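You operate a simulated robot arm through the tools that you are given. There is no shell and no other tool. Be economical: measure what you need, move in short steps, check, and stop when the job is done.

You run a simulated two-armed robot. Do the job below in one go: nothing can be reset, and whatever is moved stays where it is left.

Task
Screw both loose jar lids tight and put the jars on the third shelf.
Fine: flour jar and sugar jar; hold each while you screw. Set down upright: yellow-labelled flour jar, white-labelled sugar jar.
Where things are to end (x, y in the base frame): yellow-labelled flour jar within 60 mm of [1630, 160]; white-labelled sugar jar within 60 mm of [1510, 160].

It is judged by the outcome, as a careful person would: the job done as asked, and still so three seconds after it is handed in. It fails if anything else is knocked over, pushed out of place, dropped, spilled or broken. A push-on lid holds only when it is set on centred and level and pressed home; a screw cap is set on level and turned clockwise until tight.

Robot
Two 7-joint arms with two-finger parallel grippers on one trunk, on a base that drives. Base frame: it is fixed to the floor where the robot stands at the start and does not move with it; the origin is under the middle of the robot, x ahead of it, y to its left, z up; the surface under the hand at the start is at about z = 840. Units: mm, degrees, N and s.
The left shoulder is at the start at [50, 161, 1173], the right one opposite. With the tool pointing down near the work surface each hand reaches from about 200 to 680 mm from the robot's upright axis, wherever it stands, measured 20 degrees to its own side. Places, roughly: narrow-necked bottle [1250, 250, 1000]; steel oil jug (14x8x13 cm) [1300, 100, 1100]; third shelf of the dry goods rack [1300, 100, 1000]. Payload 3.43 kg a hand.
The TCP of each hand is the grasp point between the finger pads, 30 mm short of the fingertips. In the tool frame z runs along the fingers and y along their closing line. The gripper opens to 94 mm. The fingers are 28 mm wide and 10 mm thick; the gripper's body (50 by 96 mm) begins 55 mm behind the TCP.
Orientation is that of the tool frame in the base frame, as [roll, pitch, yaw] about the fixed x, y, z axes, in that order (R = Rz(yaw) Ry(pitch) Rx(roll)). With the fingers straight down and closing along the base's y, the tool's x points along the base's -x, its y along +y and its z along -z.

Tools
- The arms move only by the tool servo_tool. It takes "left_steps", "right_steps" or both (then of equal length, played together; a hand with none holds still); each is a list of rows, each an object (a shift or turn left out is 0, a gripper value left out holds the last) with "linear": the shift along the tool's x, y, z in mm, a list of three; "delta_rot": the turn, a rotation vector about the tool's x, y, z in degrees, a list of three. In form: [{"linear": [tx, ty, tz], "delta_rot": [wx, wy, wz]}, ...]. A call has 1 to 8 rows; each row shifts and turns the commanded pose from where the row before left it, along the tool's axes as they then stand. "left_hand" and "right_hand" are, for a hand that has rows, the finger opening in mm, from 0 to 94, set as the call begins (left out, the last holds). Rows are played at 5 a second. More than 50 mm and 8.6 degrees between two rows, or a gripper value outside its range, and nothing of the call is played. A pose out of reach is approached as far as the arm can. The call stops where the force on the tool passes 40 N (or 10 N more than at its start, if that is more) or the arm is blocked; 0.2 s more then pass. Each finger travels about 45 mm/s and halts on what it meets, pressing with about 21 N; the grip force reading is that of the motor and also rises with nothing between the fingers. The clock runs only during rows and for 0.2 s after the last one: add rows that do not move to give the fingers time. It gives the time, the measured TCP pose, the force on the tool (base axes), the opening and the grip force at its end, in the units of the frame above (readings bear some noise), with the torque about the TCP (base axes, N m) and any sound that the robot's microphone picked up, and new pictures: "pictures" is both (left out), scene, wrist or none (wrist: the cameras of the hands that moved).
- Cameras (640 x 400 px; columns grow to the right, rows downward): "scene" is now at [123.9, -12, 1289.2]; the picture's right is [-0.14, -0.99, 0.00], its down [-0.64, 0.09, -0.76] and it looks along [0.75, -0.11, -0.65] (base axes); focal length 214 px, centre (320, 200). "left" rides on the left gripper at [76, -14, -102] in its tool frame; the picture's right is [0.18, 0.98, 0.00], its down [-0.75, 0.14, -0.64] and it looks along [-0.63, 0.12, 0.77] (tool axes); focal length 243 px, centre (320, 200). "right" rides on the right gripper at [76, 14, -103] in its tool frame; the picture's right is [-0.18, 0.98, 0.00], its down [-0.75, -0.14, -0.64] and it looks along [-0.63, -0.12, 0.77] (tool axes); focal length 243 px, centre (320, 200). There is no depth. A picture from a camera that has moved, and an enlarged one, comes with that camera's place and axes in the base frame and with its lens.
- raise_lower(by): slides the trunk up (or, below 0, down) by that many mm; the arms and the scene camera ride with it, the base frame stays. It gives what a move gives, with no picture.
- drive_base(legs): drives the robot by 1 to 6 legs, each [ahead, left, turn to the left] in mm, mm and degrees, along the robot's own axes; the way and the turn of a leg run together, so that a leg with both is an arc; at most 1500 mm and 180 degrees a leg. The arms and the cameras ride along, it lands a little off, and it stops where it bumps. It gives what a move gives, and a new picture of the scene camera.
- aim_head(pan, tilt): turns the head with the scene camera to pan (to the left, within 80 degrees either way) and tilt (down, from -29 to 69), counted from straight ahead of the robot. It gives what a move gives, and a new picture of the scene camera.
- enlarge(camera, box): a new picture of the part [left, top, right, bottom] of that camera's present view, enlarged. The clock stands still meanwhile.
- hand_in(): hands the job in; it is judged then, once.

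Work in short steps. Places have to be worked out from the pictures, the camera data and where the tool is seen: move nearer, look again, correct. Check each grasp and each placing, and mend what went wrong. You have 120 turns and 260 pictures in all, those below and enlarged ones among them. Open the grippers and draw the arms clear of the work before you hand the job in, unless the task says otherwise; then end with one line.

The tools are called after "Request:" as a command line: name --argument value ..., lists and objects as JSON in quotes. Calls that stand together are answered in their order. servo_tool: Moves the arms, as the interface text tells. Its arguments: {"type":"object","properties":{"left_steps":{"type":"array","items":{"type":"object","properties":{"linear":{"type":"array","items":{"type":"number"}},"delta_rot":{"type":"array","items":{"type":"number"}}}}},"left_hand":{"type":"number"},"right_steps":{"type":"array","items":{"type":"object","properties":{"linear":{"type":"array","items":{"type":"number"}},"delta_rot":{"type":"array","items":{"type":"number"}}}}},"right_hand":{"type":"number"},"pictures":{"type":"string","enum":["both","scene","wrist","none"]}},"required":[]} The other tools are called the same way: raise_lower (by) slides the trunk up or down; drive_base (legs) drives the base; aim_head (pan, tilt) turns the head that bears the scene camera; enlarge (camera, box) takes an enlarged picture of a part of a camera's view; hand_in () hands the job in.

At the start:

```text
time_s: 0.0
left_position: [362.0, 191.1, 1141.0]
left_tool_rot: [-179.8, -0.1, -179.9]
left_contact_force: [-0.1, -0.1, 0.3]
left_ft_torque: [-0.02, 0.01, -0.04]
left_width: 94.0
left_grasp_force: 0.1
right_position: [307.7, -158.2, 1148.3]
right_tool_rot: [-179.9, 0.0, -179.9]
right_contact_force: [-0.7, -0.4, -0.7]
right_ft_torque: [-0.02, -0.01, -0.01]
right_width: 93.9
right_grasp_force: 0.0
trunk travel left (down, up): [-200.0, 67.0]
robot x, y, heading: [0.7, -1.1, 0.1]
head pan, tilt: [-8.0, 40.5]
```

scene: 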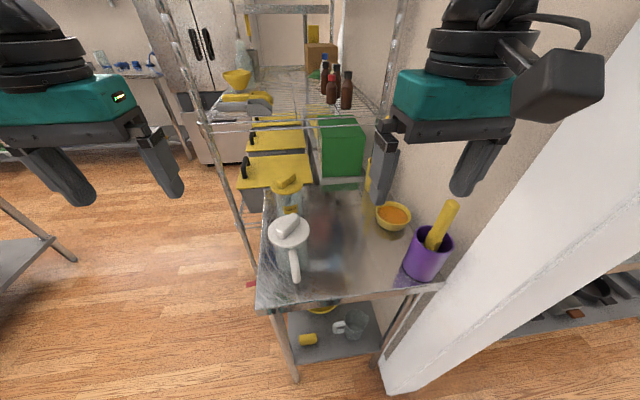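
right: 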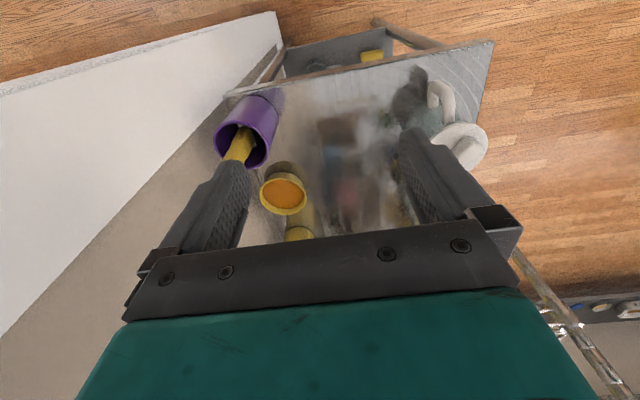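
left: 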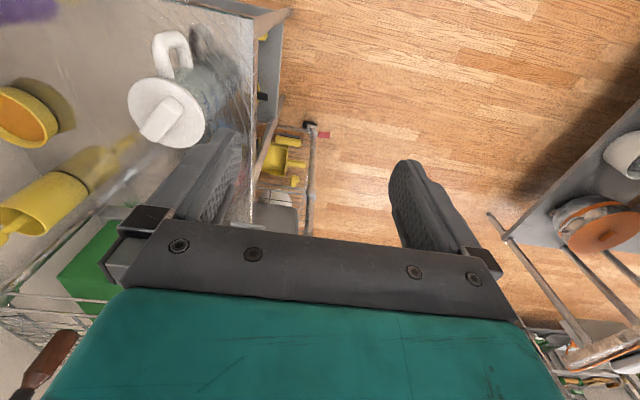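

The table ahead holds a white-topped jug, a yellow thing, an orange bowl and a purple pot; the rack is beyond. I enlarge to find the jars.

Request:
enlarge --camera "scene" --box '[220, 150, 480, 312]'

Request:
enlarge --camera "scene" --box '[180, 0, 420, 150]'

```text
2.46 times, centred on (350, 231) of scene
camera zoom: at [123.9, -12.0, 1289.2], right [-0.14, -0.99, 0.0], down [-0.64, 0.09, -0.76], along [0.75, -0.11, -0.65], focal length 528 px, centre (246, 124)
```

zoom: 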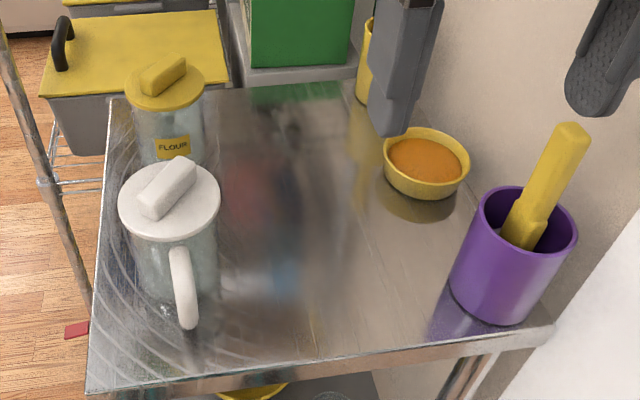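

```text
2.67 times, centred on (300, 75) of scene
camera zoom: at [123.9, -12.0, 1289.2], right [-0.14, -0.99, 0.0], down [-0.64, 0.09, -0.76], along [0.75, -0.11, -0.65], focal length 572 px, centre (373, 533)
```

zoom: 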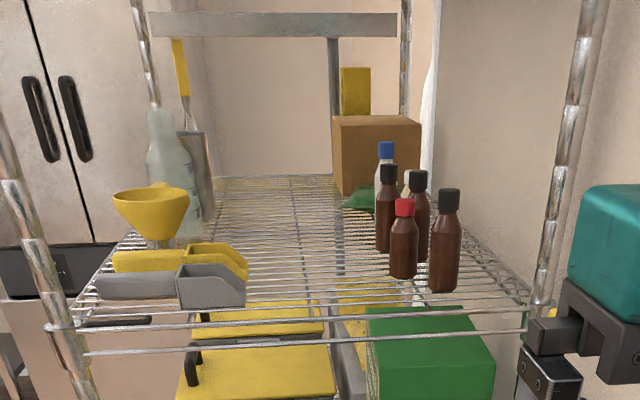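

Flour jar (yellow lid) and sugar jar (white lid, handled) stand by the table's left edge. I look around toward the rack and left side for the driving space.

Request:
aim_head --pan 10 --tilt 15

Request:
aim_head --pan 60 --tilt 30

Request:
aim_head --pan 5 --tilt 60

```text
time_s: 0.9
left_position: [362.7, 192.0, 1142.3]
left_tool_rot: [-179.9, 0.1, -179.9]
left_contact_force: [0.2, 0.8, 0.0]
left_ft_torque: [0.05, 0.0, -0.05]
left_width: 94.1
left_grasp_force: 0.0
right_position: [308.6, -158.0, 1149.0]
right_tool_rot: [180.0, 0.0, 180.0]
right_contact_force: [0.3, 0.2, 0.7]
right_ft_torque: [0.01, 0.0, -0.01]
right_width: 93.9
right_grasp_force: 0.1
trunk travel left (down, up): [-200.0, 67.0]
robot x, y, heading: [2.0, 1.7, -0.0]
head pan, tilt: [10.0, 15.0]
camera scene: at [132.1, 16.0, 1329.4], right [0.17, -0.98, 0.0], down [-0.26, -0.04, -0.97], along [0.95, 0.17, -0.26], focal length 214 px, centre (320, 200)
```

scene: 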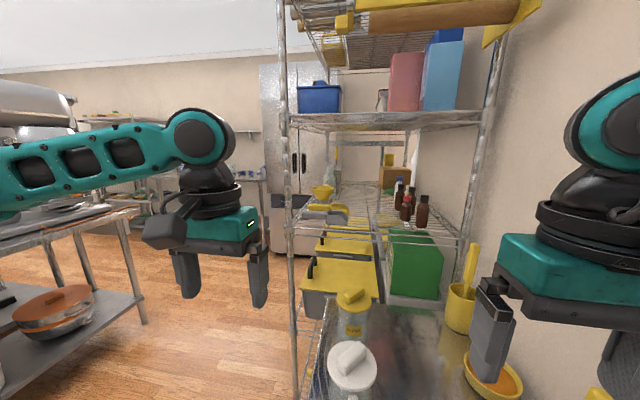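

```text
time_s: 2.1
left_position: [362.5, 191.9, 1141.4]
left_tool_rot: [-179.9, 0.0, -179.9]
left_contact_force: [0.4, 0.3, -0.2]
left_ft_torque: [0.02, -0.04, -0.03]
left_width: 94.4
left_grasp_force: 0.0
right_position: [307.6, -158.1, 1148.4]
right_tool_rot: [-180.0, 0.0, 180.0]
right_contact_force: [-0.5, 0.5, 0.2]
right_ft_torque: [0.0, 0.02, 0.02]
right_width: 94.0
right_grasp_force: 0.0
trunk travel left (down, up): [-200.0, 67.0]
robot x, y, heading: [-2.9, 4.0, 0.0]
head pan, tilt: [60.0, 30.0]
camera scene: at [85.4, 78.1, 1305.3], right [0.87, -0.5, 0.0], down [-0.25, -0.43, -0.87], along [0.43, 0.75, -0.5], focal length 214 px, centre (320, 200)
```

scene: 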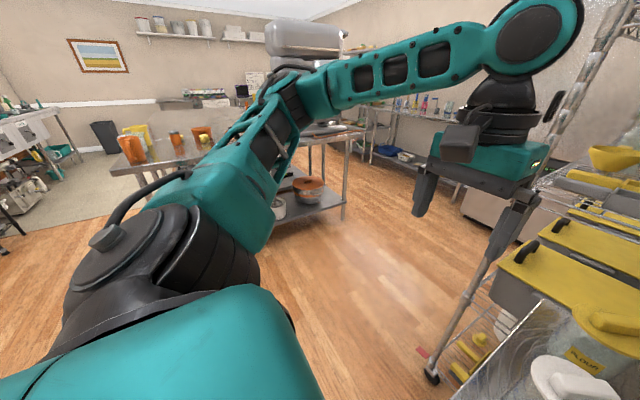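

```text
time_s: 3.3
left_position: [363.1, 192.3, 1141.6]
left_tool_rot: [-179.9, 0.1, -179.9]
left_contact_force: [-0.6, 0.8, 0.0]
left_ft_torque: [0.0, -0.02, -0.01]
left_width: 94.2
left_grasp_force: 0.1
right_position: [308.6, -158.0, 1147.5]
right_tool_rot: [180.0, 0.0, -179.9]
right_contact_force: [-0.3, -0.2, 0.1]
right_ft_torque: [-0.01, -0.01, 0.01]
right_width: 93.9
right_grasp_force: 0.1
trunk travel left (down, up): [-200.0, 67.0]
robot x, y, heading: [-1.5, 2.1, 0.4]
head pan, tilt: [5.0, 60.0]
camera scene: at [106.5, 5.7, 1263.2], right [0.09, -1.0, 0.0], down [-0.86, -0.08, -0.5], along [0.5, 0.04, -0.87], focal length 214 px, centre (320, 200)
```

scene: 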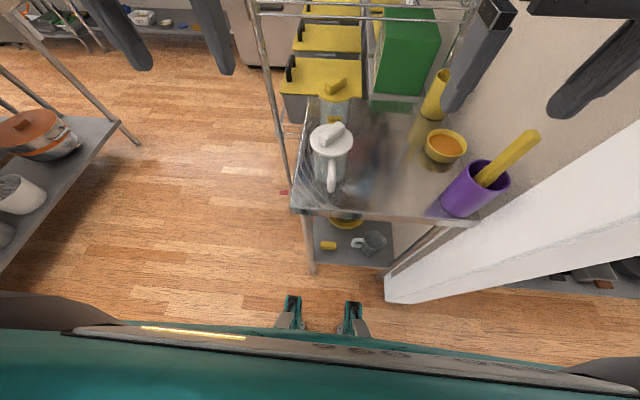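

From this tilt the jars are well visible; I enlarge them to fix positions and lid orientations.

Request:
enlarge --camera "scene" --box '[270, 60, 398, 220]'

```text
2.50 times, centred on (334, 140) of scene
camera zoom: at [106.5, 5.7, 1263.2], right [0.09, -1.0, 0.0], down [-0.86, -0.08, -0.5], along [0.5, 0.04, -0.87], focal length 536 px, centre (285, 350)
```

zoom: 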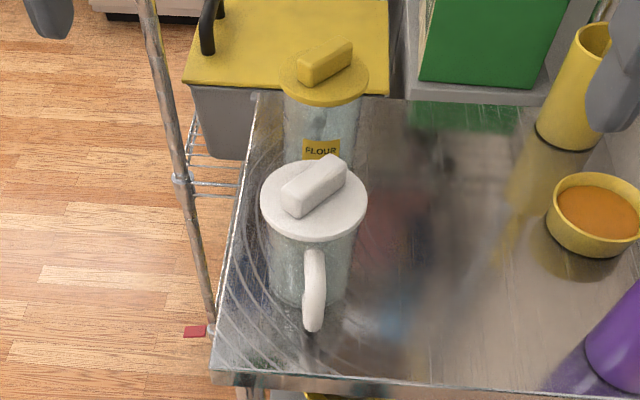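

I judge sugar jar at about (430, 8), flour about (610, 8), table z 840. Sugar's handle faces me, so the left hand will straddle it pointing forward and tilted down; I tilt the left hand up in place first.

Request:
servo_tool --left_steps '[{"delta_rot": [0, -7.8, 0]}, {"delta_rot": [0, -7.8, 0]}, {"delta_rot": [0, -7.8, 0]}, {"delta_rot": [0, -7.8, 0]}, {"delta_rot": [0, -7.8, 0]}, {"delta_rot": [0, -7.8, 0]}, {"delta_rot": [0, -7.8, 0]}]'

```text
time_s: 4.9
left_position: [401.1, 184.3, 1163.3]
left_tool_rot: [-179.9, 54.6, -179.8]
left_contact_force: [0.9, -0.4, 0.0]
left_ft_torque: [0.01, -0.01, 0.02]
left_width: 94.0
left_grasp_force: 0.0
left hand out of reach, approached as far as the arm can: row 6, 7
right_position: [308.0, -157.7, 1148.8]
right_tool_rot: [-180.0, 0.0, 180.0]
right_contact_force: [0.7, -0.2, -0.2]
right_ft_torque: [0.01, -0.02, -0.01]
right_width: 94.2
right_grasp_force: 0.1
trunk travel left (down, up): [-200.0, 67.0]
robot x, y, heading: [0.2, -4.3, 0.0]
head pan, tilt: [5.0, 60.0]
camera scene: at [106.6, 5.6, 1263.2], right [0.09, -1.0, 0.0], down [-0.86, -0.08, -0.5], along [0.5, 0.04, -0.87], focal length 214 px, centre (320, 200)
camera left: at [273.0, 171.1, 1160.5], right [-0.11, 0.98, -0.15], down [-0.09, 0.14, 0.99], along [0.99, 0.12, 0.07], focal length 243 px, centre (320, 200)
```

scene: 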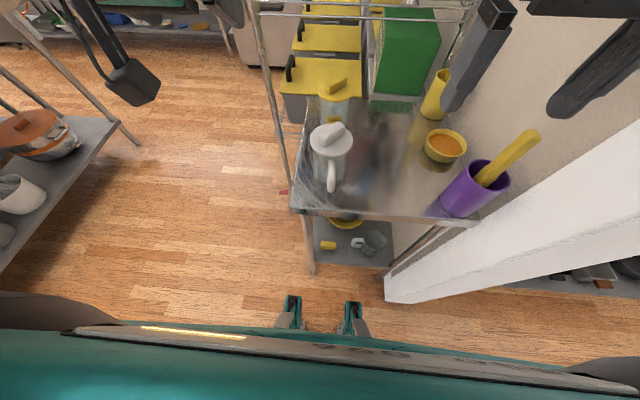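
left: 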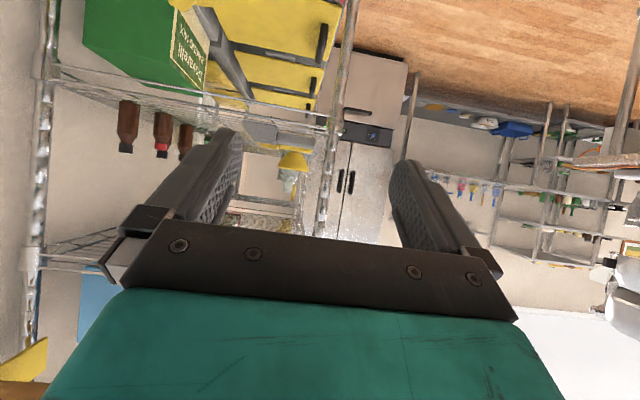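

Folded-arm limit reached; I back the base up 150 mm to gain room.

Request:
drive_base --legs '[[-150, 0, 0]]'

```text
time_s: 6.3
left_position: [246.3, 185.0, 1162.9]
left_tool_rot: [-179.9, 54.6, -179.8]
left_contact_force: [-0.7, 0.5, -0.1]
left_ft_torque: [0.0, 0.0, 0.01]
left_width: 94.1
left_grasp_force: 0.1
right_position: [155.8, -157.6, 1148.9]
right_tool_rot: [-180.0, 0.0, -179.9]
right_contact_force: [-0.8, 0.9, 0.4]
right_ft_torque: [0.02, -0.03, -0.02]
right_width: 94.2
right_grasp_force: 0.1
trunk travel left (down, up): [-200.0, 67.0]
robot x, y, heading: [-153.0, -1.4, 0.2]
head pan, tilt: [5.0, 60.0]
camera scene: at [-46.5, 5.6, 1263.3], right [0.09, -1.0, 0.0], down [-0.86, -0.08, -0.5], along [0.5, 0.04, -0.87], focal length 214 px, centre (320, 200)
```

scene: 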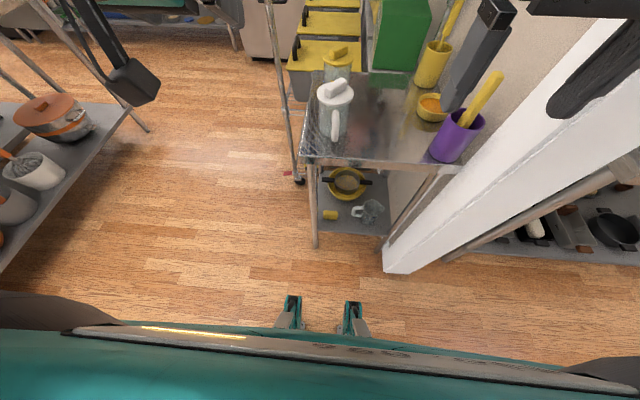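

Now bring the left hand in front of the jar (about 290, 10, 960), well short of the handle, to look.

Request:
servo_tool --left_steps '[{"linear": [16.8, -30, 28.5]}, {"linear": [16.8, -30, 28.5]}, {"linear": [16.8, -30, 28.5]}, {"linear": [16.8, -30, 28.5]}, {"linear": [16.8, -30, 28.5]}, {"linear": [16.8, -30, 28.5]}]'

Request:
aim_head --pan 0 --tilt 40

```text
time_s: 7.7
left_position: [329.5, 3.8, 982.9]
left_tool_rot: [179.9, 54.6, -179.8]
left_contact_force: [-0.4, 0.5, 0.3]
left_ft_torque: [-0.01, 0.0, 0.0]
left_width: 94.2
left_grasp_force: 0.1
right_position: [155.5, -159.1, 1147.7]
right_tool_rot: [179.9, 0.1, -179.9]
right_contact_force: [0.7, -0.4, -0.5]
right_ft_torque: [0.0, -0.01, -0.02]
right_width: 93.7
right_grasp_force: 0.1
trunk travel left (down, up): [-200.0, 67.0]
robot x, y, heading: [-154.9, -1.6, 0.0]
head pan, tilt: [5.0, 60.0]
camera scene: at [-45.6, 5.2, 1263.2], right [0.09, -1.0, 0.0], down [-0.86, -0.08, -0.5], along [0.5, 0.04, -0.87], focal length 214 px, centre (320, 200)
camera left: at [202.2, -9.5, 980.4], right [-0.11, 0.98, -0.15], down [-0.09, 0.14, 0.99], along [0.99, 0.12, 0.07], focal length 243 px, centre (320, 200)
```

scene: 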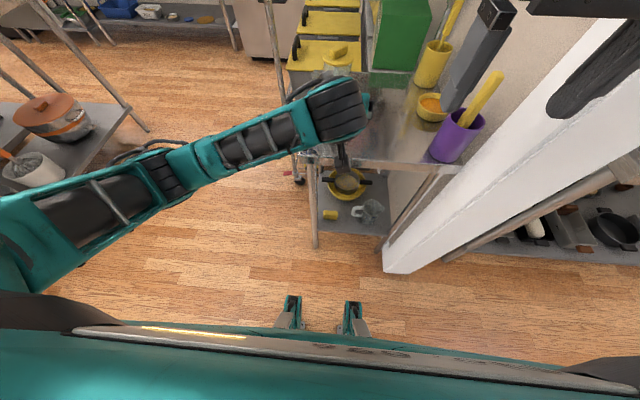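
left: 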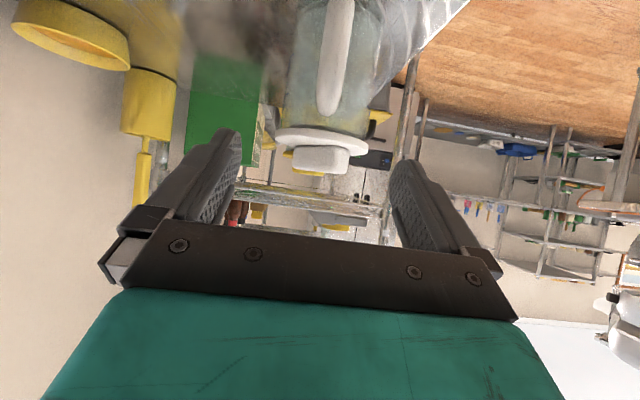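

```text
time_s: 8.5
left_position: [329.9, 4.4, 983.5]
left_tool_rot: [-179.9, 54.5, -179.8]
left_contact_force: [0.6, -1.3, 0.2]
left_ft_torque: [-0.03, 0.03, 0.03]
left_width: 94.0
left_grasp_force: 0.1
right_position: [154.9, -158.2, 1148.1]
right_tool_rot: [179.9, 0.0, -179.9]
right_contact_force: [-0.2, 0.2, -0.9]
right_ft_torque: [0.02, -0.01, -0.01]
right_width: 93.8
right_grasp_force: 0.1
trunk travel left (down, up): [-200.0, 67.0]
robot x, y, heading: [-150.4, 1.1, 0.1]
head pan, tilt: [0.0, 40.0]
camera scene: at [-27.1, -0.2, 1289.9], right [0.0, -1.0, 0.0], down [-0.64, 0.0, -0.77], along [0.77, 0.0, -0.64], focal length 214 px, centre (320, 200)
```

scene: 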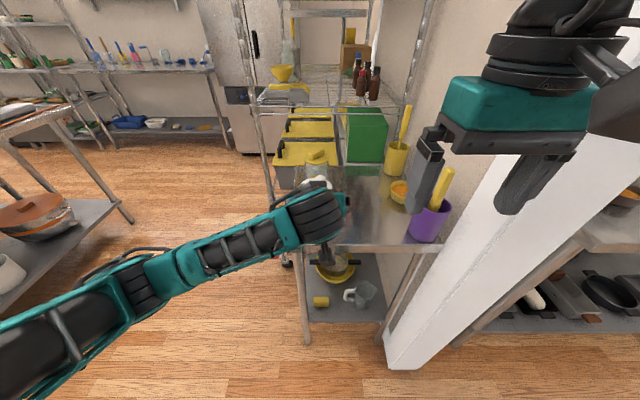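

Enlarging the left camera view to measure the sugar jar, its handle and lid.

Request:
enlarge --camera "left" --box '[240, 0, 420, 180]'

Request:
servo_tool --right_steps '[{"linear": [-45, 0, 0]}, {"linear": [-45, 0, 0]}, {"linear": [-45, 15, 0]}, {"linear": [-45, 15, 0]}, {"linear": [0, 15, 0]}]' --pictures "wrist"

```text
2.22 times, centred on (330, 90) of left
camera zoom: at [201.8, -8.8, 980.8], right [-0.11, 0.98, -0.15], down [-0.09, 0.14, 0.99], along [0.99, 0.12, 0.07], focal length 539 px, centre (298, 444)
```

zoom: 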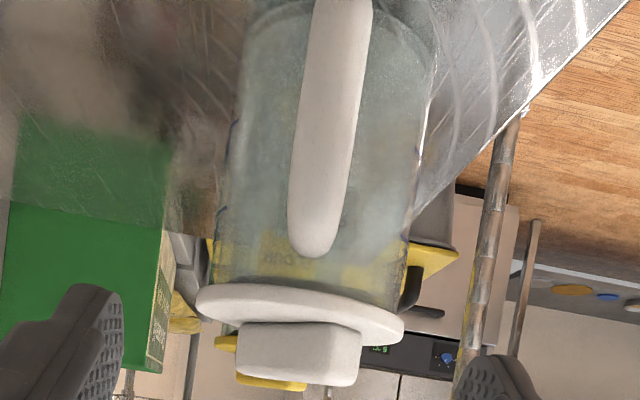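

```text
time_s: 9.7
left_position: [330.1, 4.6, 983.8]
left_tool_rot: [-180.0, 54.5, -179.7]
left_contact_force: [-0.9, -0.3, -0.5]
left_ft_torque: [0.01, 0.0, -0.04]
left_width: 93.9
left_grasp_force: 0.1
right_position: [312.8, -144.8, 1148.4]
right_tool_rot: [179.9, 0.0, 180.0]
right_contact_force: [0.0, 0.1, -0.4]
right_ft_torque: [0.0, 0.0, 0.02]
right_width: 93.8
right_grasp_force: 0.1
right hand out of reach, approached as far as the arm can: row 4, 5
trunk travel left (down, up): [-200.0, 67.0]
robot x, y, heading: [-155.4, -1.3, 0.1]
head pan, tilt: [0.0, 40.0]
camera right: at [236.2, -130.6, 1251.2], right [0.18, 0.98, 0.0], down [0.75, -0.14, 0.64], along [0.63, -0.12, -0.77], focal length 243 px, centre (320, 200)
```

right: 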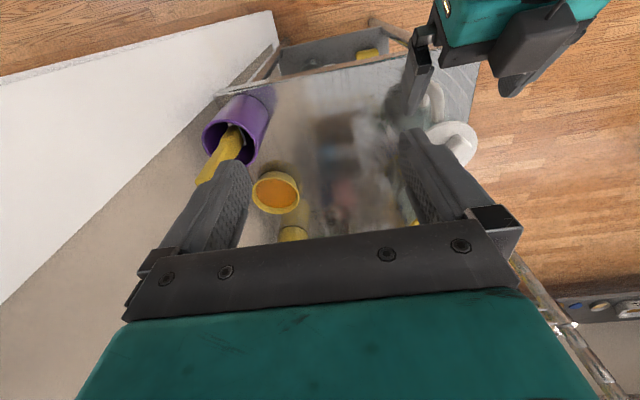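

A plain grip of the body would foul the handle from here. Working from the table's left side (robot facing −y), the left hand can come in diagonally opposite the handle, so I drive around: left, turn right 90°, then sideways.

Request:
drive_base --legs '[[0, 640, 0], [0, 0, -90]]'

```text
time_s: 19.8
left_position: [-135.7, 180.3, 982.3]
left_tool_rot: [-179.9, 54.4, 91.3]
left_contact_force: [-0.1, 0.1, 0.5]
left_ft_torque: [0.0, 0.01, 0.03]
left_width: 94.1
left_grasp_force: 0.1
right_position: [-283.3, 193.2, 1148.0]
right_tool_rot: [179.9, 0.0, 91.1]
right_contact_force: [0.5, 0.0, 0.6]
right_ft_torque: [-0.03, 0.0, 0.0]
right_width: 93.9
right_grasp_force: 0.1
trunk travel left (down, up): [-200.0, 67.0]
robot x, y, heading: [-146.7, 664.8, -89.2]
head pan, tilt: [0.0, 40.0]
camera scene: at [-146.7, 536.1, 1289.9], right [-1.0, -0.02, 0.0], down [-0.01, 0.64, -0.77], along [0.02, -0.77, -0.64], focal length 214 px, centre (320, 200)
```

scene: 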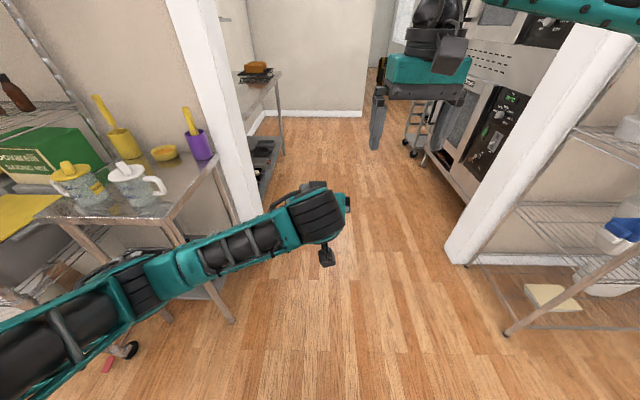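

Good side view; both jars have handles pointing −x. I drive sideways to face them.

Request:
drive_base --legs '[[-10, 590, -0.8]]'

Request:
enlarge --camera "scene" --box '[200, 60, 440, 210]'

```text
time_s: 25.4
left_position: [451.7, 197.8, 982.9]
left_tool_rot: [-180.0, 54.4, 90.7]
left_contact_force: [0.5, 0.5, -0.4]
left_ft_torque: [-0.01, 0.01, 0.0]
left_width: 94.2
left_grasp_force: 0.0
right_position: [303.9, 213.8, 1147.3]
right_tool_rot: [179.8, 0.1, 90.4]
right_contact_force: [-0.3, 0.1, 0.3]
right_ft_torque: [-0.01, -0.02, -0.01]
right_width: 94.0
right_grasp_force: 0.0
trunk travel left (down, up): [-200.0, 67.0]
robot x, y, heading: [445.5, 680.3, -89.7]
head pan, tilt: [0.0, 40.0]
camera scene: at [444.3, 554.3, 1289.9], right [-1.0, -0.01, 0.0], down [0.0, 0.64, -0.77], along [0.01, -0.77, -0.64], focal length 214 px, centre (320, 200)
```

scene: 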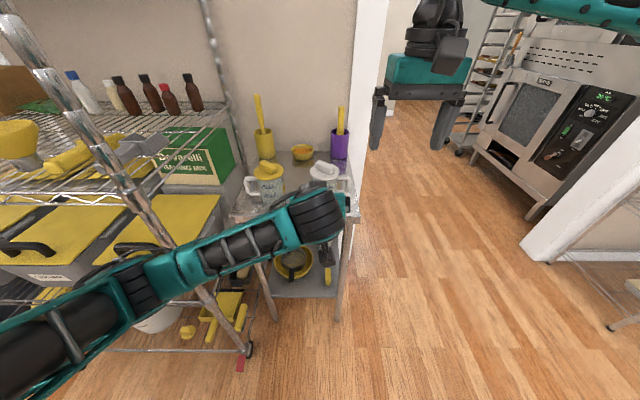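

```text
2.67 times, centred on (320, 135) of scene
camera zoom: at [444.3, 554.3, 1289.9], right [-1.0, -0.01, 0.0], down [0.0, 0.64, -0.77], along [0.01, -0.77, -0.64], focal length 572 px, centre (320, 373)
```

zoom: 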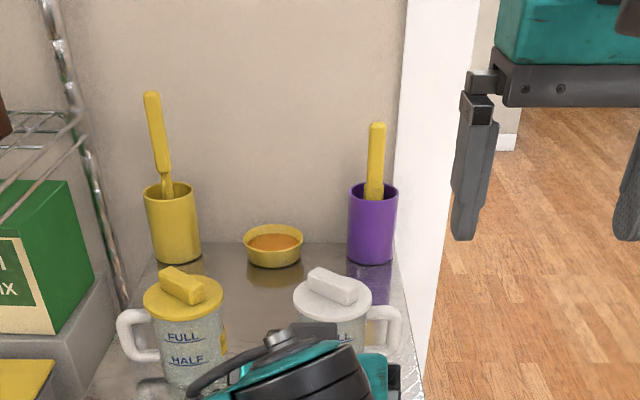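

Sugar centre ≈ (437, −8), handle toward −x to 355; flour ≈ (610, −13), handle toward +x. I yaw the left hand 45° clockwise so it will point toward (−x, −y), with slightly less tilt.

Request:
servo_tool --left_steps '[{"delta_rot": [6.11, 0, 4.34]}, {"delta_rot": [6.11, 0, 4.34]}, {"delta_rot": [6.11, 0, 4.34]}, {"delta_rot": [6.11, 0, 4.34]}, {"delta_rot": [6.11, 0, 4.34]}, {"delta_rot": [6.11, 0, 4.34]}, {"delta_rot": [0, -5.5, 0]}]'

```text
time_s: 27.0
left_position: [451.4, 198.4, 982.1]
left_tool_rot: [-180.0, 60.1, 45.6]
left_contact_force: [-0.6, 0.1, 0.7]
left_ft_torque: [-0.03, 0.01, 0.01]
left_width: 94.0
left_grasp_force: 0.0
right_position: [303.3, 215.0, 1147.4]
right_tool_rot: [179.8, 0.0, 90.4]
right_contact_force: [-0.7, -0.4, -0.4]
right_ft_torque: [0.0, 0.0, -0.02]
right_width: 93.7
right_grasp_force: 0.1
trunk travel left (down, up): [-200.0, 67.0]
robot x, y, heading: [445.0, 676.8, -89.6]
head pan, tilt: [0.0, 40.0]
camera scene: at [444.3, 554.4, 1290.0], right [-1.0, -0.01, 0.0], down [0.0, 0.64, -0.77], along [0.01, -0.77, -0.64], focal length 214 px, centre (320, 200)
camera left: at [529.3, 300.2, 968.4], right [0.77, -0.62, -0.16], down [0.23, 0.03, 0.97], along [-0.6, -0.78, 0.17], focal length 243 px, centre (320, 200)
```

scene: 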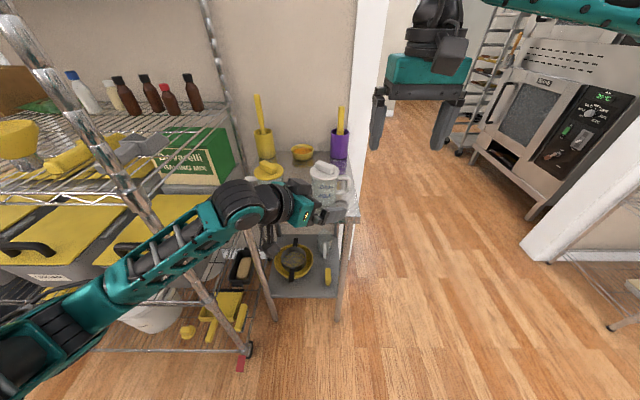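
left: 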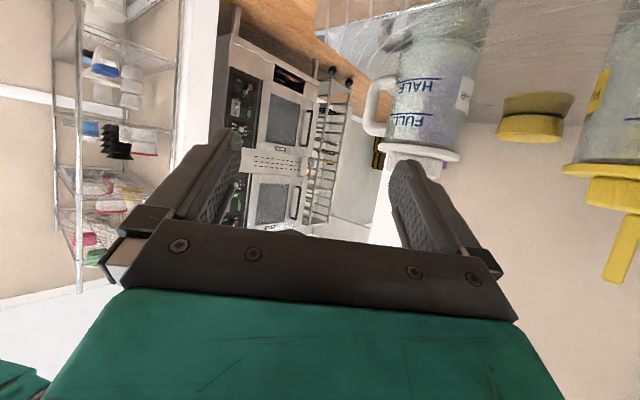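

Left camera puts the sugar lid at about (434, 3, 940). I move the left hand to the pre-grasp point on the diagonal.

Request:
servo_tool --left_steps '[{"linear": [13.4, 31.5, 22.9]}, {"linear": [13.4, 31.5, 22.9]}, {"linear": [13.4, 31.5, 22.9]}, {"linear": [13.4, 31.5, 22.9]}]'

Request:
enlarge --camera "scene" --box '[220, 120, 380, 220]'

```text
time_s: 28.0
left_position: [505.0, 74.6, 889.5]
left_tool_rot: [-179.8, 60.1, 45.7]
left_contact_force: [0.7, 0.2, -1.0]
left_ft_torque: [-0.04, 0.0, -0.03]
left_width: 93.9
left_grasp_force: 0.1
right_position: [304.1, 213.8, 1148.1]
right_tool_rot: [179.9, 0.0, 90.5]
right_contact_force: [0.1, -0.1, 0.4]
right_ft_torque: [-0.01, -0.01, -0.02]
right_width: 94.0
right_grasp_force: 0.1
trunk travel left (down, up): [-200.0, 67.0]
robot x, y, heading: [444.5, 676.4, -89.6]
head pan, tilt: [0.0, 40.0]
camera scene: at [444.2, 553.9, 1289.9], right [-1.0, -0.01, 0.0], down [0.0, 0.64, -0.77], along [0.01, -0.77, -0.64], focal length 214 px, centre (320, 200)
camera left: at [585.3, 174.3, 874.5], right [0.77, -0.62, -0.16], down [0.23, 0.03, 0.97], along [-0.6, -0.78, 0.16], focal length 243 px, centre (320, 200)
```

scene: 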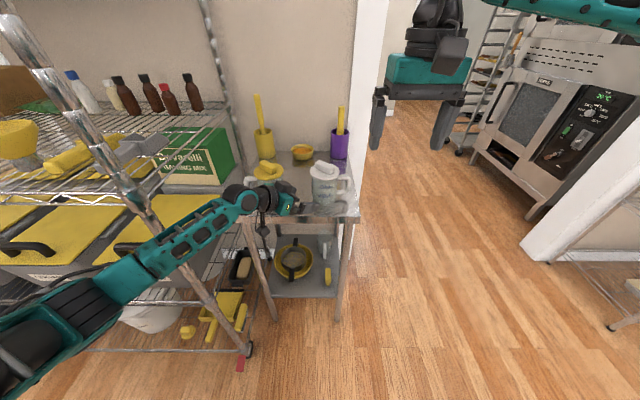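
left: 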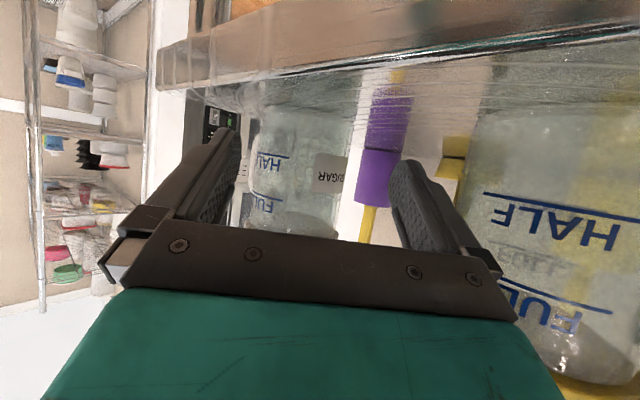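

```text
4.00 times, centred on (300, 170) of scene
camera zoom: at [444.2, 553.9, 1289.9], right [-1.0, -0.01, 0.0], down [0.0, 0.64, -0.77], along [0.01, -0.77, -0.64], focal length 858 px, centre (400, 320)
```

zoom: 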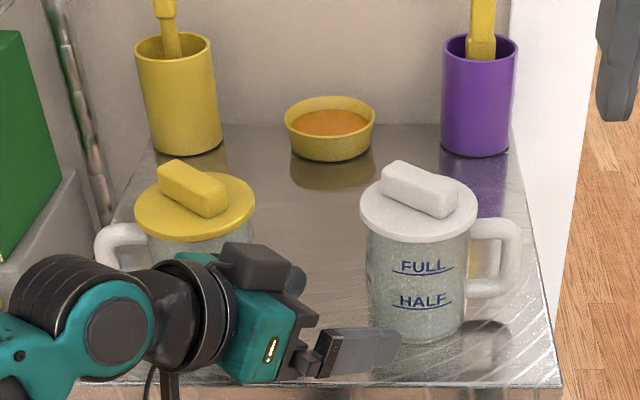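

Sugar centre computed at (436, 3); hand axis passes through it. Advance 82 mm horizontally along the diagonal, then check.

Request:
servo_tool --left_steps '[{"linear": [-10.2, 0, 17.8]}, {"linear": [-10.2, 0, 17.8]}, {"linear": [-10.2, 0, 17.8]}, {"linear": [-10.2, 0, 17.8]}]'

Request:
enlarge --camera "scene" --box '[220, 120, 380, 220]'

```text
time_s: 29.0
left_position: [448.0, 14.7, 890.5]
left_tool_rot: [-179.8, 60.0, 45.6]
left_contact_force: [-0.4, 0.8, 0.0]
left_ft_torque: [0.01, 0.01, -0.01]
left_width: 93.8
left_grasp_force: 0.1
right_position: [303.0, 214.6, 1148.3]
right_tool_rot: [179.8, 0.0, 90.4]
right_contact_force: [-0.2, 0.2, 0.2]
right_ft_torque: [0.01, -0.02, -0.01]
right_width: 93.9
right_grasp_force: 0.1
trunk travel left (down, up): [-200.0, 67.0]
robot x, y, heading: [443.6, 677.7, -89.5]
head pan, tilt: [0.0, 40.0]
camera scene: at [444.0, 554.1, 1289.9], right [-1.0, -0.01, 0.0], down [0.0, 0.64, -0.77], along [0.01, -0.77, -0.64], focal length 214 px, centre (320, 200)
camera left: at [526.8, 117.1, 875.7], right [0.77, -0.62, -0.16], down [0.23, 0.03, 0.97], along [-0.6, -0.78, 0.16], focal length 243 px, centre (320, 200)
```

scene: 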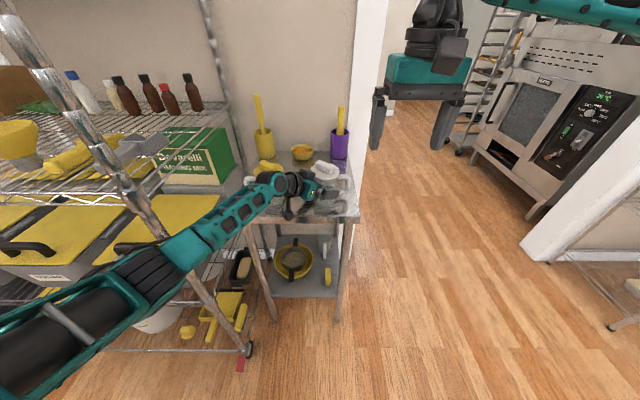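
left: 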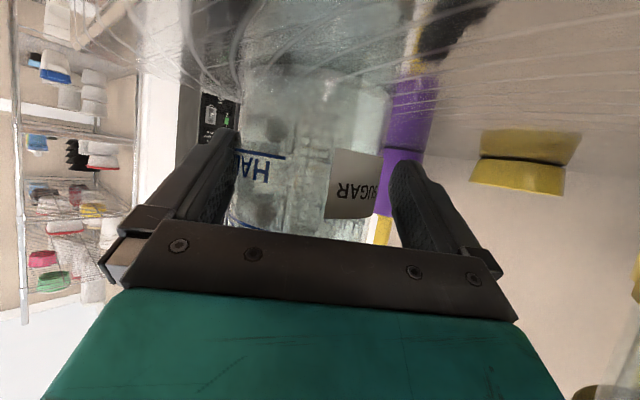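

```text
4.00 times, centred on (300, 170) of scene
camera zoom: at [444.0, 554.1, 1289.9], right [-1.0, -0.01, 0.0], down [0.0, 0.64, -0.77], along [0.01, -0.77, -0.64], focal length 858 px, centre (400, 320)
```

zoom: 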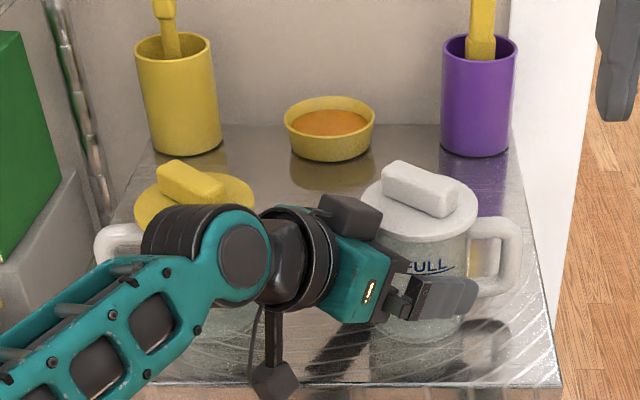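

The fingers straddle the body, tips just past its middle. Close the left hand on the jar.

Request:
servo_tool --left_steps '[{}, {}, {}, {}]' --left_hand 55 --pictures "wrist"

Request:
enlarge --camera "scene" --box '[220, 120, 380, 220]'

```text
time_s: 30.0
left_position: [448.5, 16.6, 889.9]
left_tool_rot: [-179.8, 59.9, 45.8]
left_contact_force: [-2.0, -1.2, -0.4]
left_ft_torque: [0.01, -0.03, 0.01]
left_width: 80.3
left_grasp_force: 20.7
right_position: [303.1, 214.5, 1149.3]
right_tool_rot: [179.8, 0.0, 90.4]
right_contact_force: [-0.3, -0.2, 0.0]
right_ft_torque: [0.02, 0.0, 0.01]
right_width: 94.0
right_grasp_force: 0.1
trunk travel left (down, up): [-200.0, 67.0]
robot x, y, heading: [442.6, 680.3, -89.7]
head pan, tilt: [0.0, 40.0]
camera left: at [526.7, 117.3, 875.9], right [0.77, -0.62, -0.16], down [0.23, 0.03, 0.97], along [-0.6, -0.78, 0.16], focal length 243 px, centre (320, 200)
```

left: 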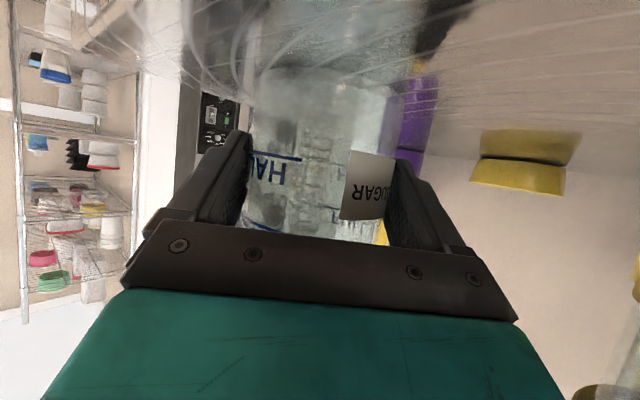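

```text
4.00 times, centred on (300, 170) of scene
camera zoom: at [444.1, 554.1, 1289.9], right [-1.0, -0.01, 0.0], down [0.0, 0.64, -0.77], along [0.01, -0.77, -0.64], focal length 858 px, centre (400, 320)
```

zoom: 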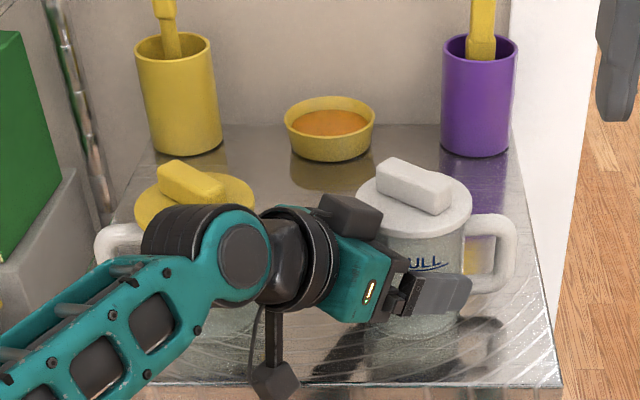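

Jar gripped (80 mm), but it's ~680 mm from the robot axis, too far for the right arm to reach the lid. I open, back out, and drive 115 mm closer.

Request:
servo_tool --left_steps '[{}, {}, {"linear": [10.2, 0, -17.8]}, {"linear": [10.2, 0, -17.8]}, {"linear": [10.2, 0, -17.8]}, {"linear": [10.2, 0, -17.8]}, {"linear": [15, 0, -26]}, {"linear": [15, 0, -26]}]' --left_hand 94 --pictures "none"

Request:
servo_tool --left_steps '[{"linear": [-18.4, 0, -10.6]}, {"linear": [-18.4, 0, -10.6]}, {"linear": [-25, 0, -43]}]' --pictures "none"

Request:
drive_base --legs '[[115, 0, 0]]'

```text
time_s: 31.8
left_position: [548.1, 117.4, 891.9]
left_tool_rot: [-179.9, 60.0, 45.7]
left_contact_force: [0.5, 0.3, -0.1]
left_ft_torque: [-0.03, 0.01, 0.0]
left_width: 93.7
left_grasp_force: 0.0
right_position: [303.2, 215.2, 1148.6]
right_tool_rot: [179.9, 0.0, 90.4]
right_contact_force: [-0.2, -0.7, -0.4]
right_ft_torque: [0.01, -0.02, 0.0]
right_width: 93.8
right_grasp_force: 0.0
trunk travel left (down, up): [-200.0, 67.0]
robot x, y, heading: [441.3, 681.6, -89.5]
head pan, tilt: [0.0, 40.0]
```

```text
time_s: 32.6
left_position: [564.0, 132.3, 979.0]
left_tool_rot: [-179.7, 60.0, 45.6]
left_contact_force: [0.2, 0.9, -0.2]
left_ft_torque: [-0.01, 0.0, 0.01]
left_width: 94.0
left_grasp_force: 0.2
right_position: [302.9, 215.3, 1147.7]
right_tool_rot: [179.8, 0.1, 90.5]
right_contact_force: [-0.1, -0.7, 0.1]
right_ft_torque: [0.0, 0.0, -0.01]
right_width: 93.9
right_grasp_force: 0.1
trunk travel left (down, up): [-200.0, 67.0]
robot x, y, heading: [441.3, 683.2, -89.5]
head pan, tilt: [0.0, 40.0]
```

```text
time_s: 33.9
left_position: [547.1, 52.4, 978.1]
left_tool_rot: [-180.0, 59.8, 44.0]
left_contact_force: [0.0, 1.0, 0.8]
left_ft_torque: [0.01, 0.0, 0.02]
left_width: 93.8
left_grasp_force: 0.2
right_position: [299.3, 118.9, 1153.1]
right_tool_rot: [179.4, 0.7, 91.1]
right_contact_force: [0.1, -0.6, 0.5]
right_ft_torque: [0.0, -0.02, 0.02]
right_width: 94.2
right_grasp_force: 0.0
trunk travel left (down, up): [-200.0, 67.0]
robot x, y, heading: [440.6, 575.7, -89.0]
head pan, tilt: [0.0, 40.0]
stopped in leg 1: the robot was blocked; the commanded pose is now the measured one
camera scene: at [436.3, 462.1, 1291.6], right [-1.0, -0.02, -0.01], down [-0.01, 0.63, -0.77], along [0.02, -0.77, -0.63], focal length 214 px, centre (320, 200)
```

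scene: 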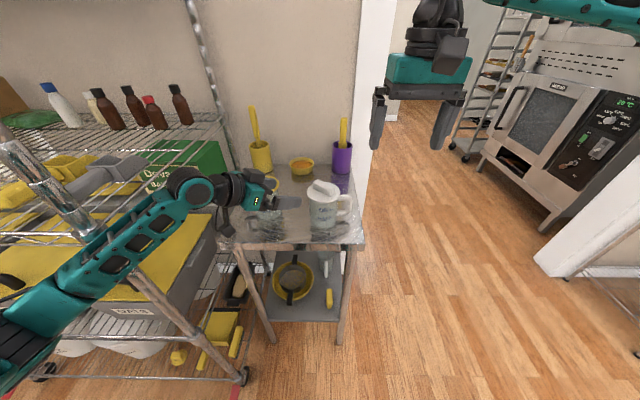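

Blocked — likely the left forearm against the rack post. I back off a little and look.

Request:
drive_base --legs '[[-35, 0, 0]]'

Request:
aim_head --pan 45 --tilt 35

```text
time_s: 34.8
left_position: [554.3, 78.0, 969.3]
left_tool_rot: [-178.3, 59.5, 45.7]
left_contact_force: [-0.5, 0.7, 10.6]
left_ft_torque: [-0.48, -0.26, 0.0]
left_width: 93.8
left_grasp_force: 0.1
right_position: [304.8, 145.1, 1150.1]
right_tool_rot: [179.9, 0.2, 90.8]
right_contact_force: [-0.3, -0.6, 0.0]
right_ft_torque: [-0.02, -0.03, 0.01]
right_width: 93.8
right_grasp_force: 0.0
trunk travel left (down, up): [-200.0, 67.0]
robot x, y, heading: [442.8, 610.0, -89.1]
head pan, tilt: [0.0, 40.0]
camera scene: at [443.7, 486.9, 1290.2], right [-1.0, -0.02, 0.0], down [-0.01, 0.64, -0.77], along [0.01, -0.77, -0.64], focal length 214 px, centre (320, 200)
```

scene: 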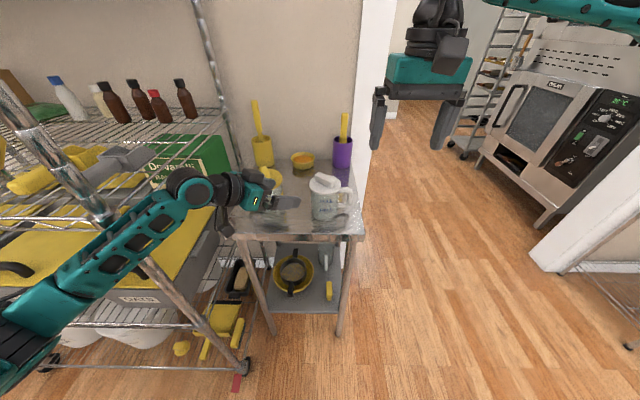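

```text
time_s: 35.9
left_position: [554.0, 77.0, 970.1]
left_tool_rot: [-178.4, 59.6, 45.7]
left_contact_force: [0.0, 0.4, 9.5]
left_ft_torque: [-0.5, -0.24, -0.01]
left_width: 93.7
left_grasp_force: 0.0
right_position: [304.5, 144.4, 1148.4]
right_tool_rot: [179.9, 0.1, 90.9]
right_contact_force: [0.1, -0.1, 0.0]
right_ft_torque: [-0.02, 0.01, 0.0]
right_width: 93.7
right_grasp_force: 0.1
trunk travel left (down, up): [-200.0, 67.0]
robot x, y, heading: [440.7, 612.8, -89.4]
head pan, tilt: [45.0, 35.0]
camera scene: at [505.5, 509.5, 1297.6], right [-0.7, -0.72, 0.0], down [-0.41, 0.4, -0.82], along [0.59, -0.57, -0.57], focal length 214 px, centre (320, 200)
```

scene: 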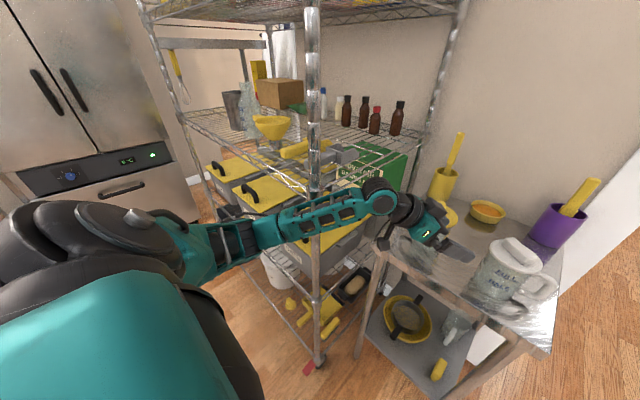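

Something presses upward on the left hand (≈10 N). Zoom in to see what it touches.

Request:
enlarge --camera "scene" --box '[340, 150, 560, 310]'

Request:
enlarge --camera "left" --box '[0, 0, 640, 400]'

```text
2.50 times, centred on (450, 230) of scene
camera zoom: at [505.5, 509.5, 1297.6], right [-0.7, -0.72, 0.0], down [-0.41, 0.4, -0.82], along [0.59, -0.57, -0.57], focal length 536 px, centre (-5, 125)
```

zoom: 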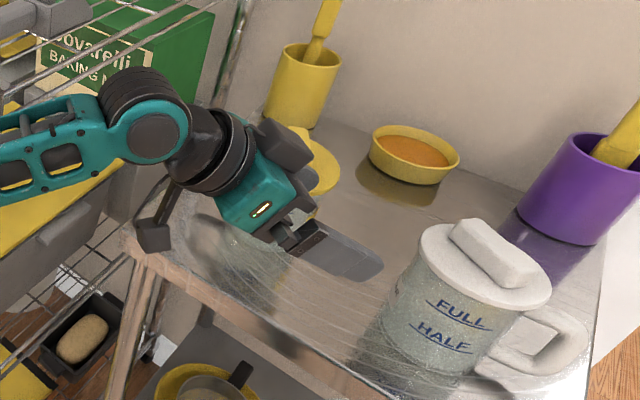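

```text
1.00 times, centred on (320, 200) of left (not enlarged: the box is as wide or as high as the picture)
camera zoom: at [635.6, 176.8, 956.5], right [0.75, -0.64, -0.17], down [0.23, 0.01, 0.97], along [-0.62, -0.77, 0.15], focal length 243 px, centre (320, 200)
```

zoom: 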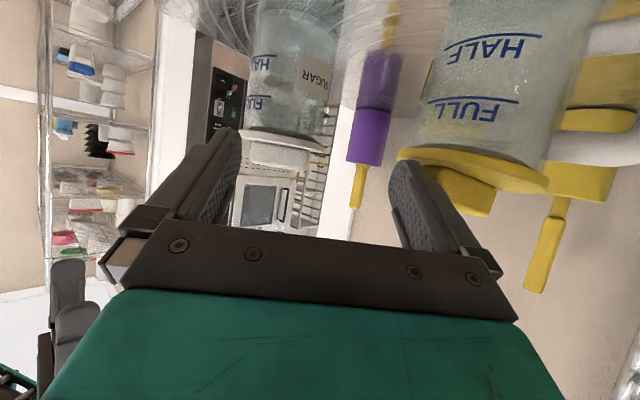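

The hand is very near the flour lid and may be resting on it; lift it straight up 60 mm, slightly.

Request:
servo_tool --left_steps '[{"linear": [-8.7, 0, -5]}, {"linear": [-17.3, 0, -10]}, {"linear": [-26, 0, -15]}]' --pictures "both"

```text
time_s: 36.7
left_position: [553.9, 75.1, 1028.3]
left_tool_rot: [-178.3, 59.3, 46.0]
left_contact_force: [0.6, -0.8, 0.0]
left_ft_torque: [0.01, -0.01, -0.01]
left_width: 93.9
left_grasp_force: 0.1
right_position: [305.5, 143.4, 1149.3]
right_tool_rot: [179.9, 0.0, 90.8]
right_contact_force: [0.3, -0.5, -0.2]
right_ft_torque: [-0.01, 0.02, -0.01]
right_width: 93.9
right_grasp_force: 0.1
trunk travel left (down, up): [-200.0, 67.0]
robot x, y, heading: [442.6, 611.4, -89.5]
head pan, tilt: [45.0, 35.0]
camera scene: at [505.7, 508.6, 1297.4], right [-0.7, -0.72, 0.0], down [-0.41, 0.4, -0.82], along [0.59, -0.57, -0.57], focal length 214 px, centre (320, 200)
camera left: at [635.1, 174.8, 1016.5], right [0.75, -0.63, -0.17], down [0.23, 0.01, 0.97], along [-0.62, -0.77, 0.15], focal length 243 px, centre (320, 200)
```

scene: 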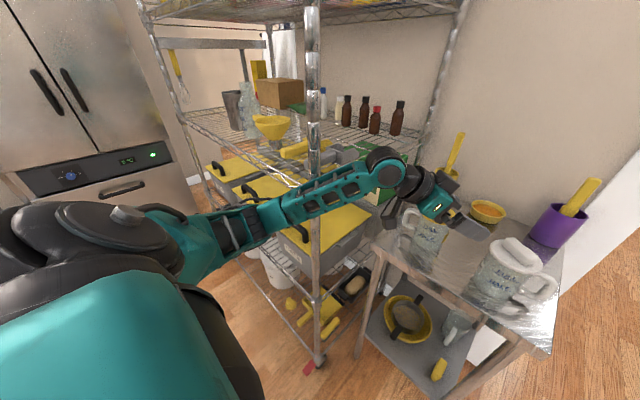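
left: 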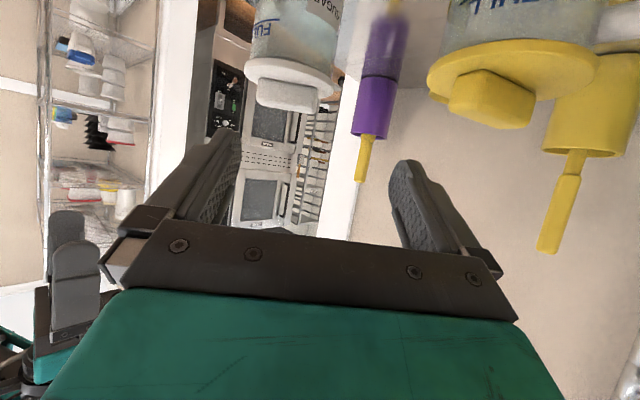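

Contact released, both jars still upright. To bring the right shoulder closer, I move the left hand toward −x and then turn the base 15° left.

Request:
servo_tool --left_steps '[{"linear": [-10.3, -37.7, 17.9]}, {"linear": [-10.3, -37.7, 17.9]}, {"linear": [-10.3, -37.7, 17.9]}]' --pictures "none"

Request:
drive_base --legs '[[0, 0, 15]]'

Request:
aim_head --pan -15 --tilt 45

```text
time_s: 37.5
left_position: [429.5, 112.2, 1027.7]
left_tool_rot: [-178.2, 59.4, 46.0]
left_contact_force: [0.0, -0.3, 0.3]
left_ft_torque: [0.01, 0.01, 0.01]
left_width: 93.7
left_grasp_force: 0.0
right_position: [305.3, 142.7, 1148.1]
right_tool_rot: [179.9, 0.0, 90.9]
right_contact_force: [-0.5, 0.4, 0.3]
right_ft_torque: [0.0, 0.0, 0.0]
right_width: 93.9
right_grasp_force: 0.1
trunk travel left (down, up): [-200.0, 67.0]
robot x, y, heading: [438.7, 607.7, -89.1]
head pan, tilt: [45.0, 35.0]
```

```text
time_s: 38.8
left_position: [559.8, 127.3, 1028.4]
left_tool_rot: [-178.3, 59.3, 60.9]
left_contact_force: [-0.1, 0.1, -0.2]
left_ft_torque: [0.03, 0.01, -0.03]
left_width: 93.8
left_grasp_force: 0.1
right_position: [430.7, 124.4, 1149.1]
right_tool_rot: [180.0, 0.0, 105.9]
right_contact_force: [1.4, -0.8, -0.2]
right_ft_torque: [0.02, 0.02, 0.02]
right_width: 93.8
right_grasp_force: 0.1
trunk travel left (down, up): [-200.0, 67.0]
robot x, y, heading: [444.3, 607.9, -74.0]
head pan, tilt: [45.0, 35.0]
camera scene: at [530.1, 528.5, 1297.5], right [-0.49, -0.87, 0.0], down [-0.5, 0.28, -0.82], along [0.72, -0.4, -0.57], focal length 214 px, centre (320, 200)
```

scene: 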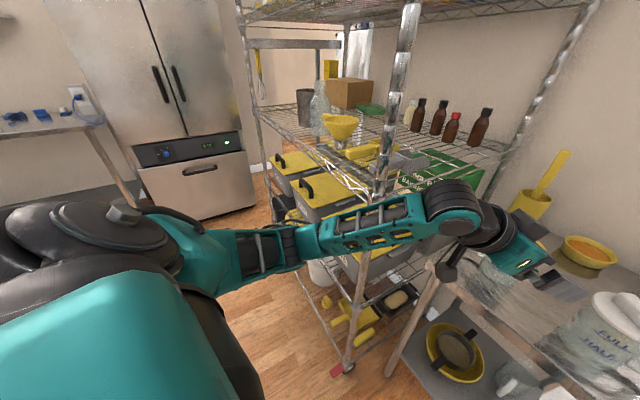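

```text
time_s: 40.1
left_position: [560.4, 126.3, 1027.2]
left_tool_rot: [-178.1, 59.5, 60.9]
left_contact_force: [0.4, -0.6, -0.2]
left_ft_torque: [-0.02, -0.01, 0.0]
left_width: 94.1
left_grasp_force: 0.1
right_position: [430.9, 124.2, 1148.4]
right_tool_rot: [179.9, -0.1, 105.9]
right_contact_force: [-0.5, 0.4, -0.2]
right_ft_torque: [0.01, 0.01, 0.03]
right_width: 93.9
right_grasp_force: 0.1
trunk travel left (down, up): [-200.0, 67.0]
robot x, y, heading: [439.5, 605.8, -73.9]
head pan, tilt: [-15.0, 45.0]
camera scene: at [454.2, 490.0, 1282.7], right [-1.0, -0.02, 0.0], down [-0.01, 0.71, -0.71], along [0.01, -0.71, -0.71], focal length 214 px, centre (320, 200)
```

scene: 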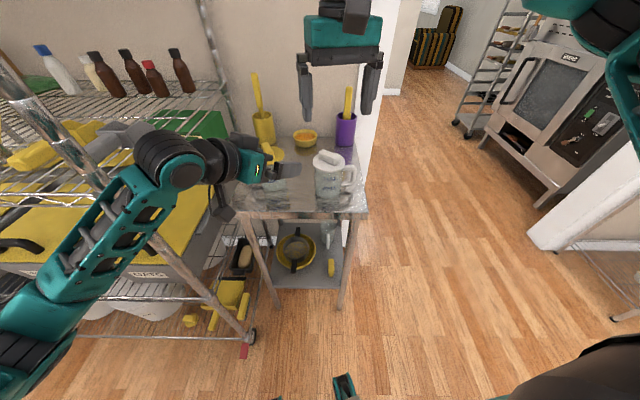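

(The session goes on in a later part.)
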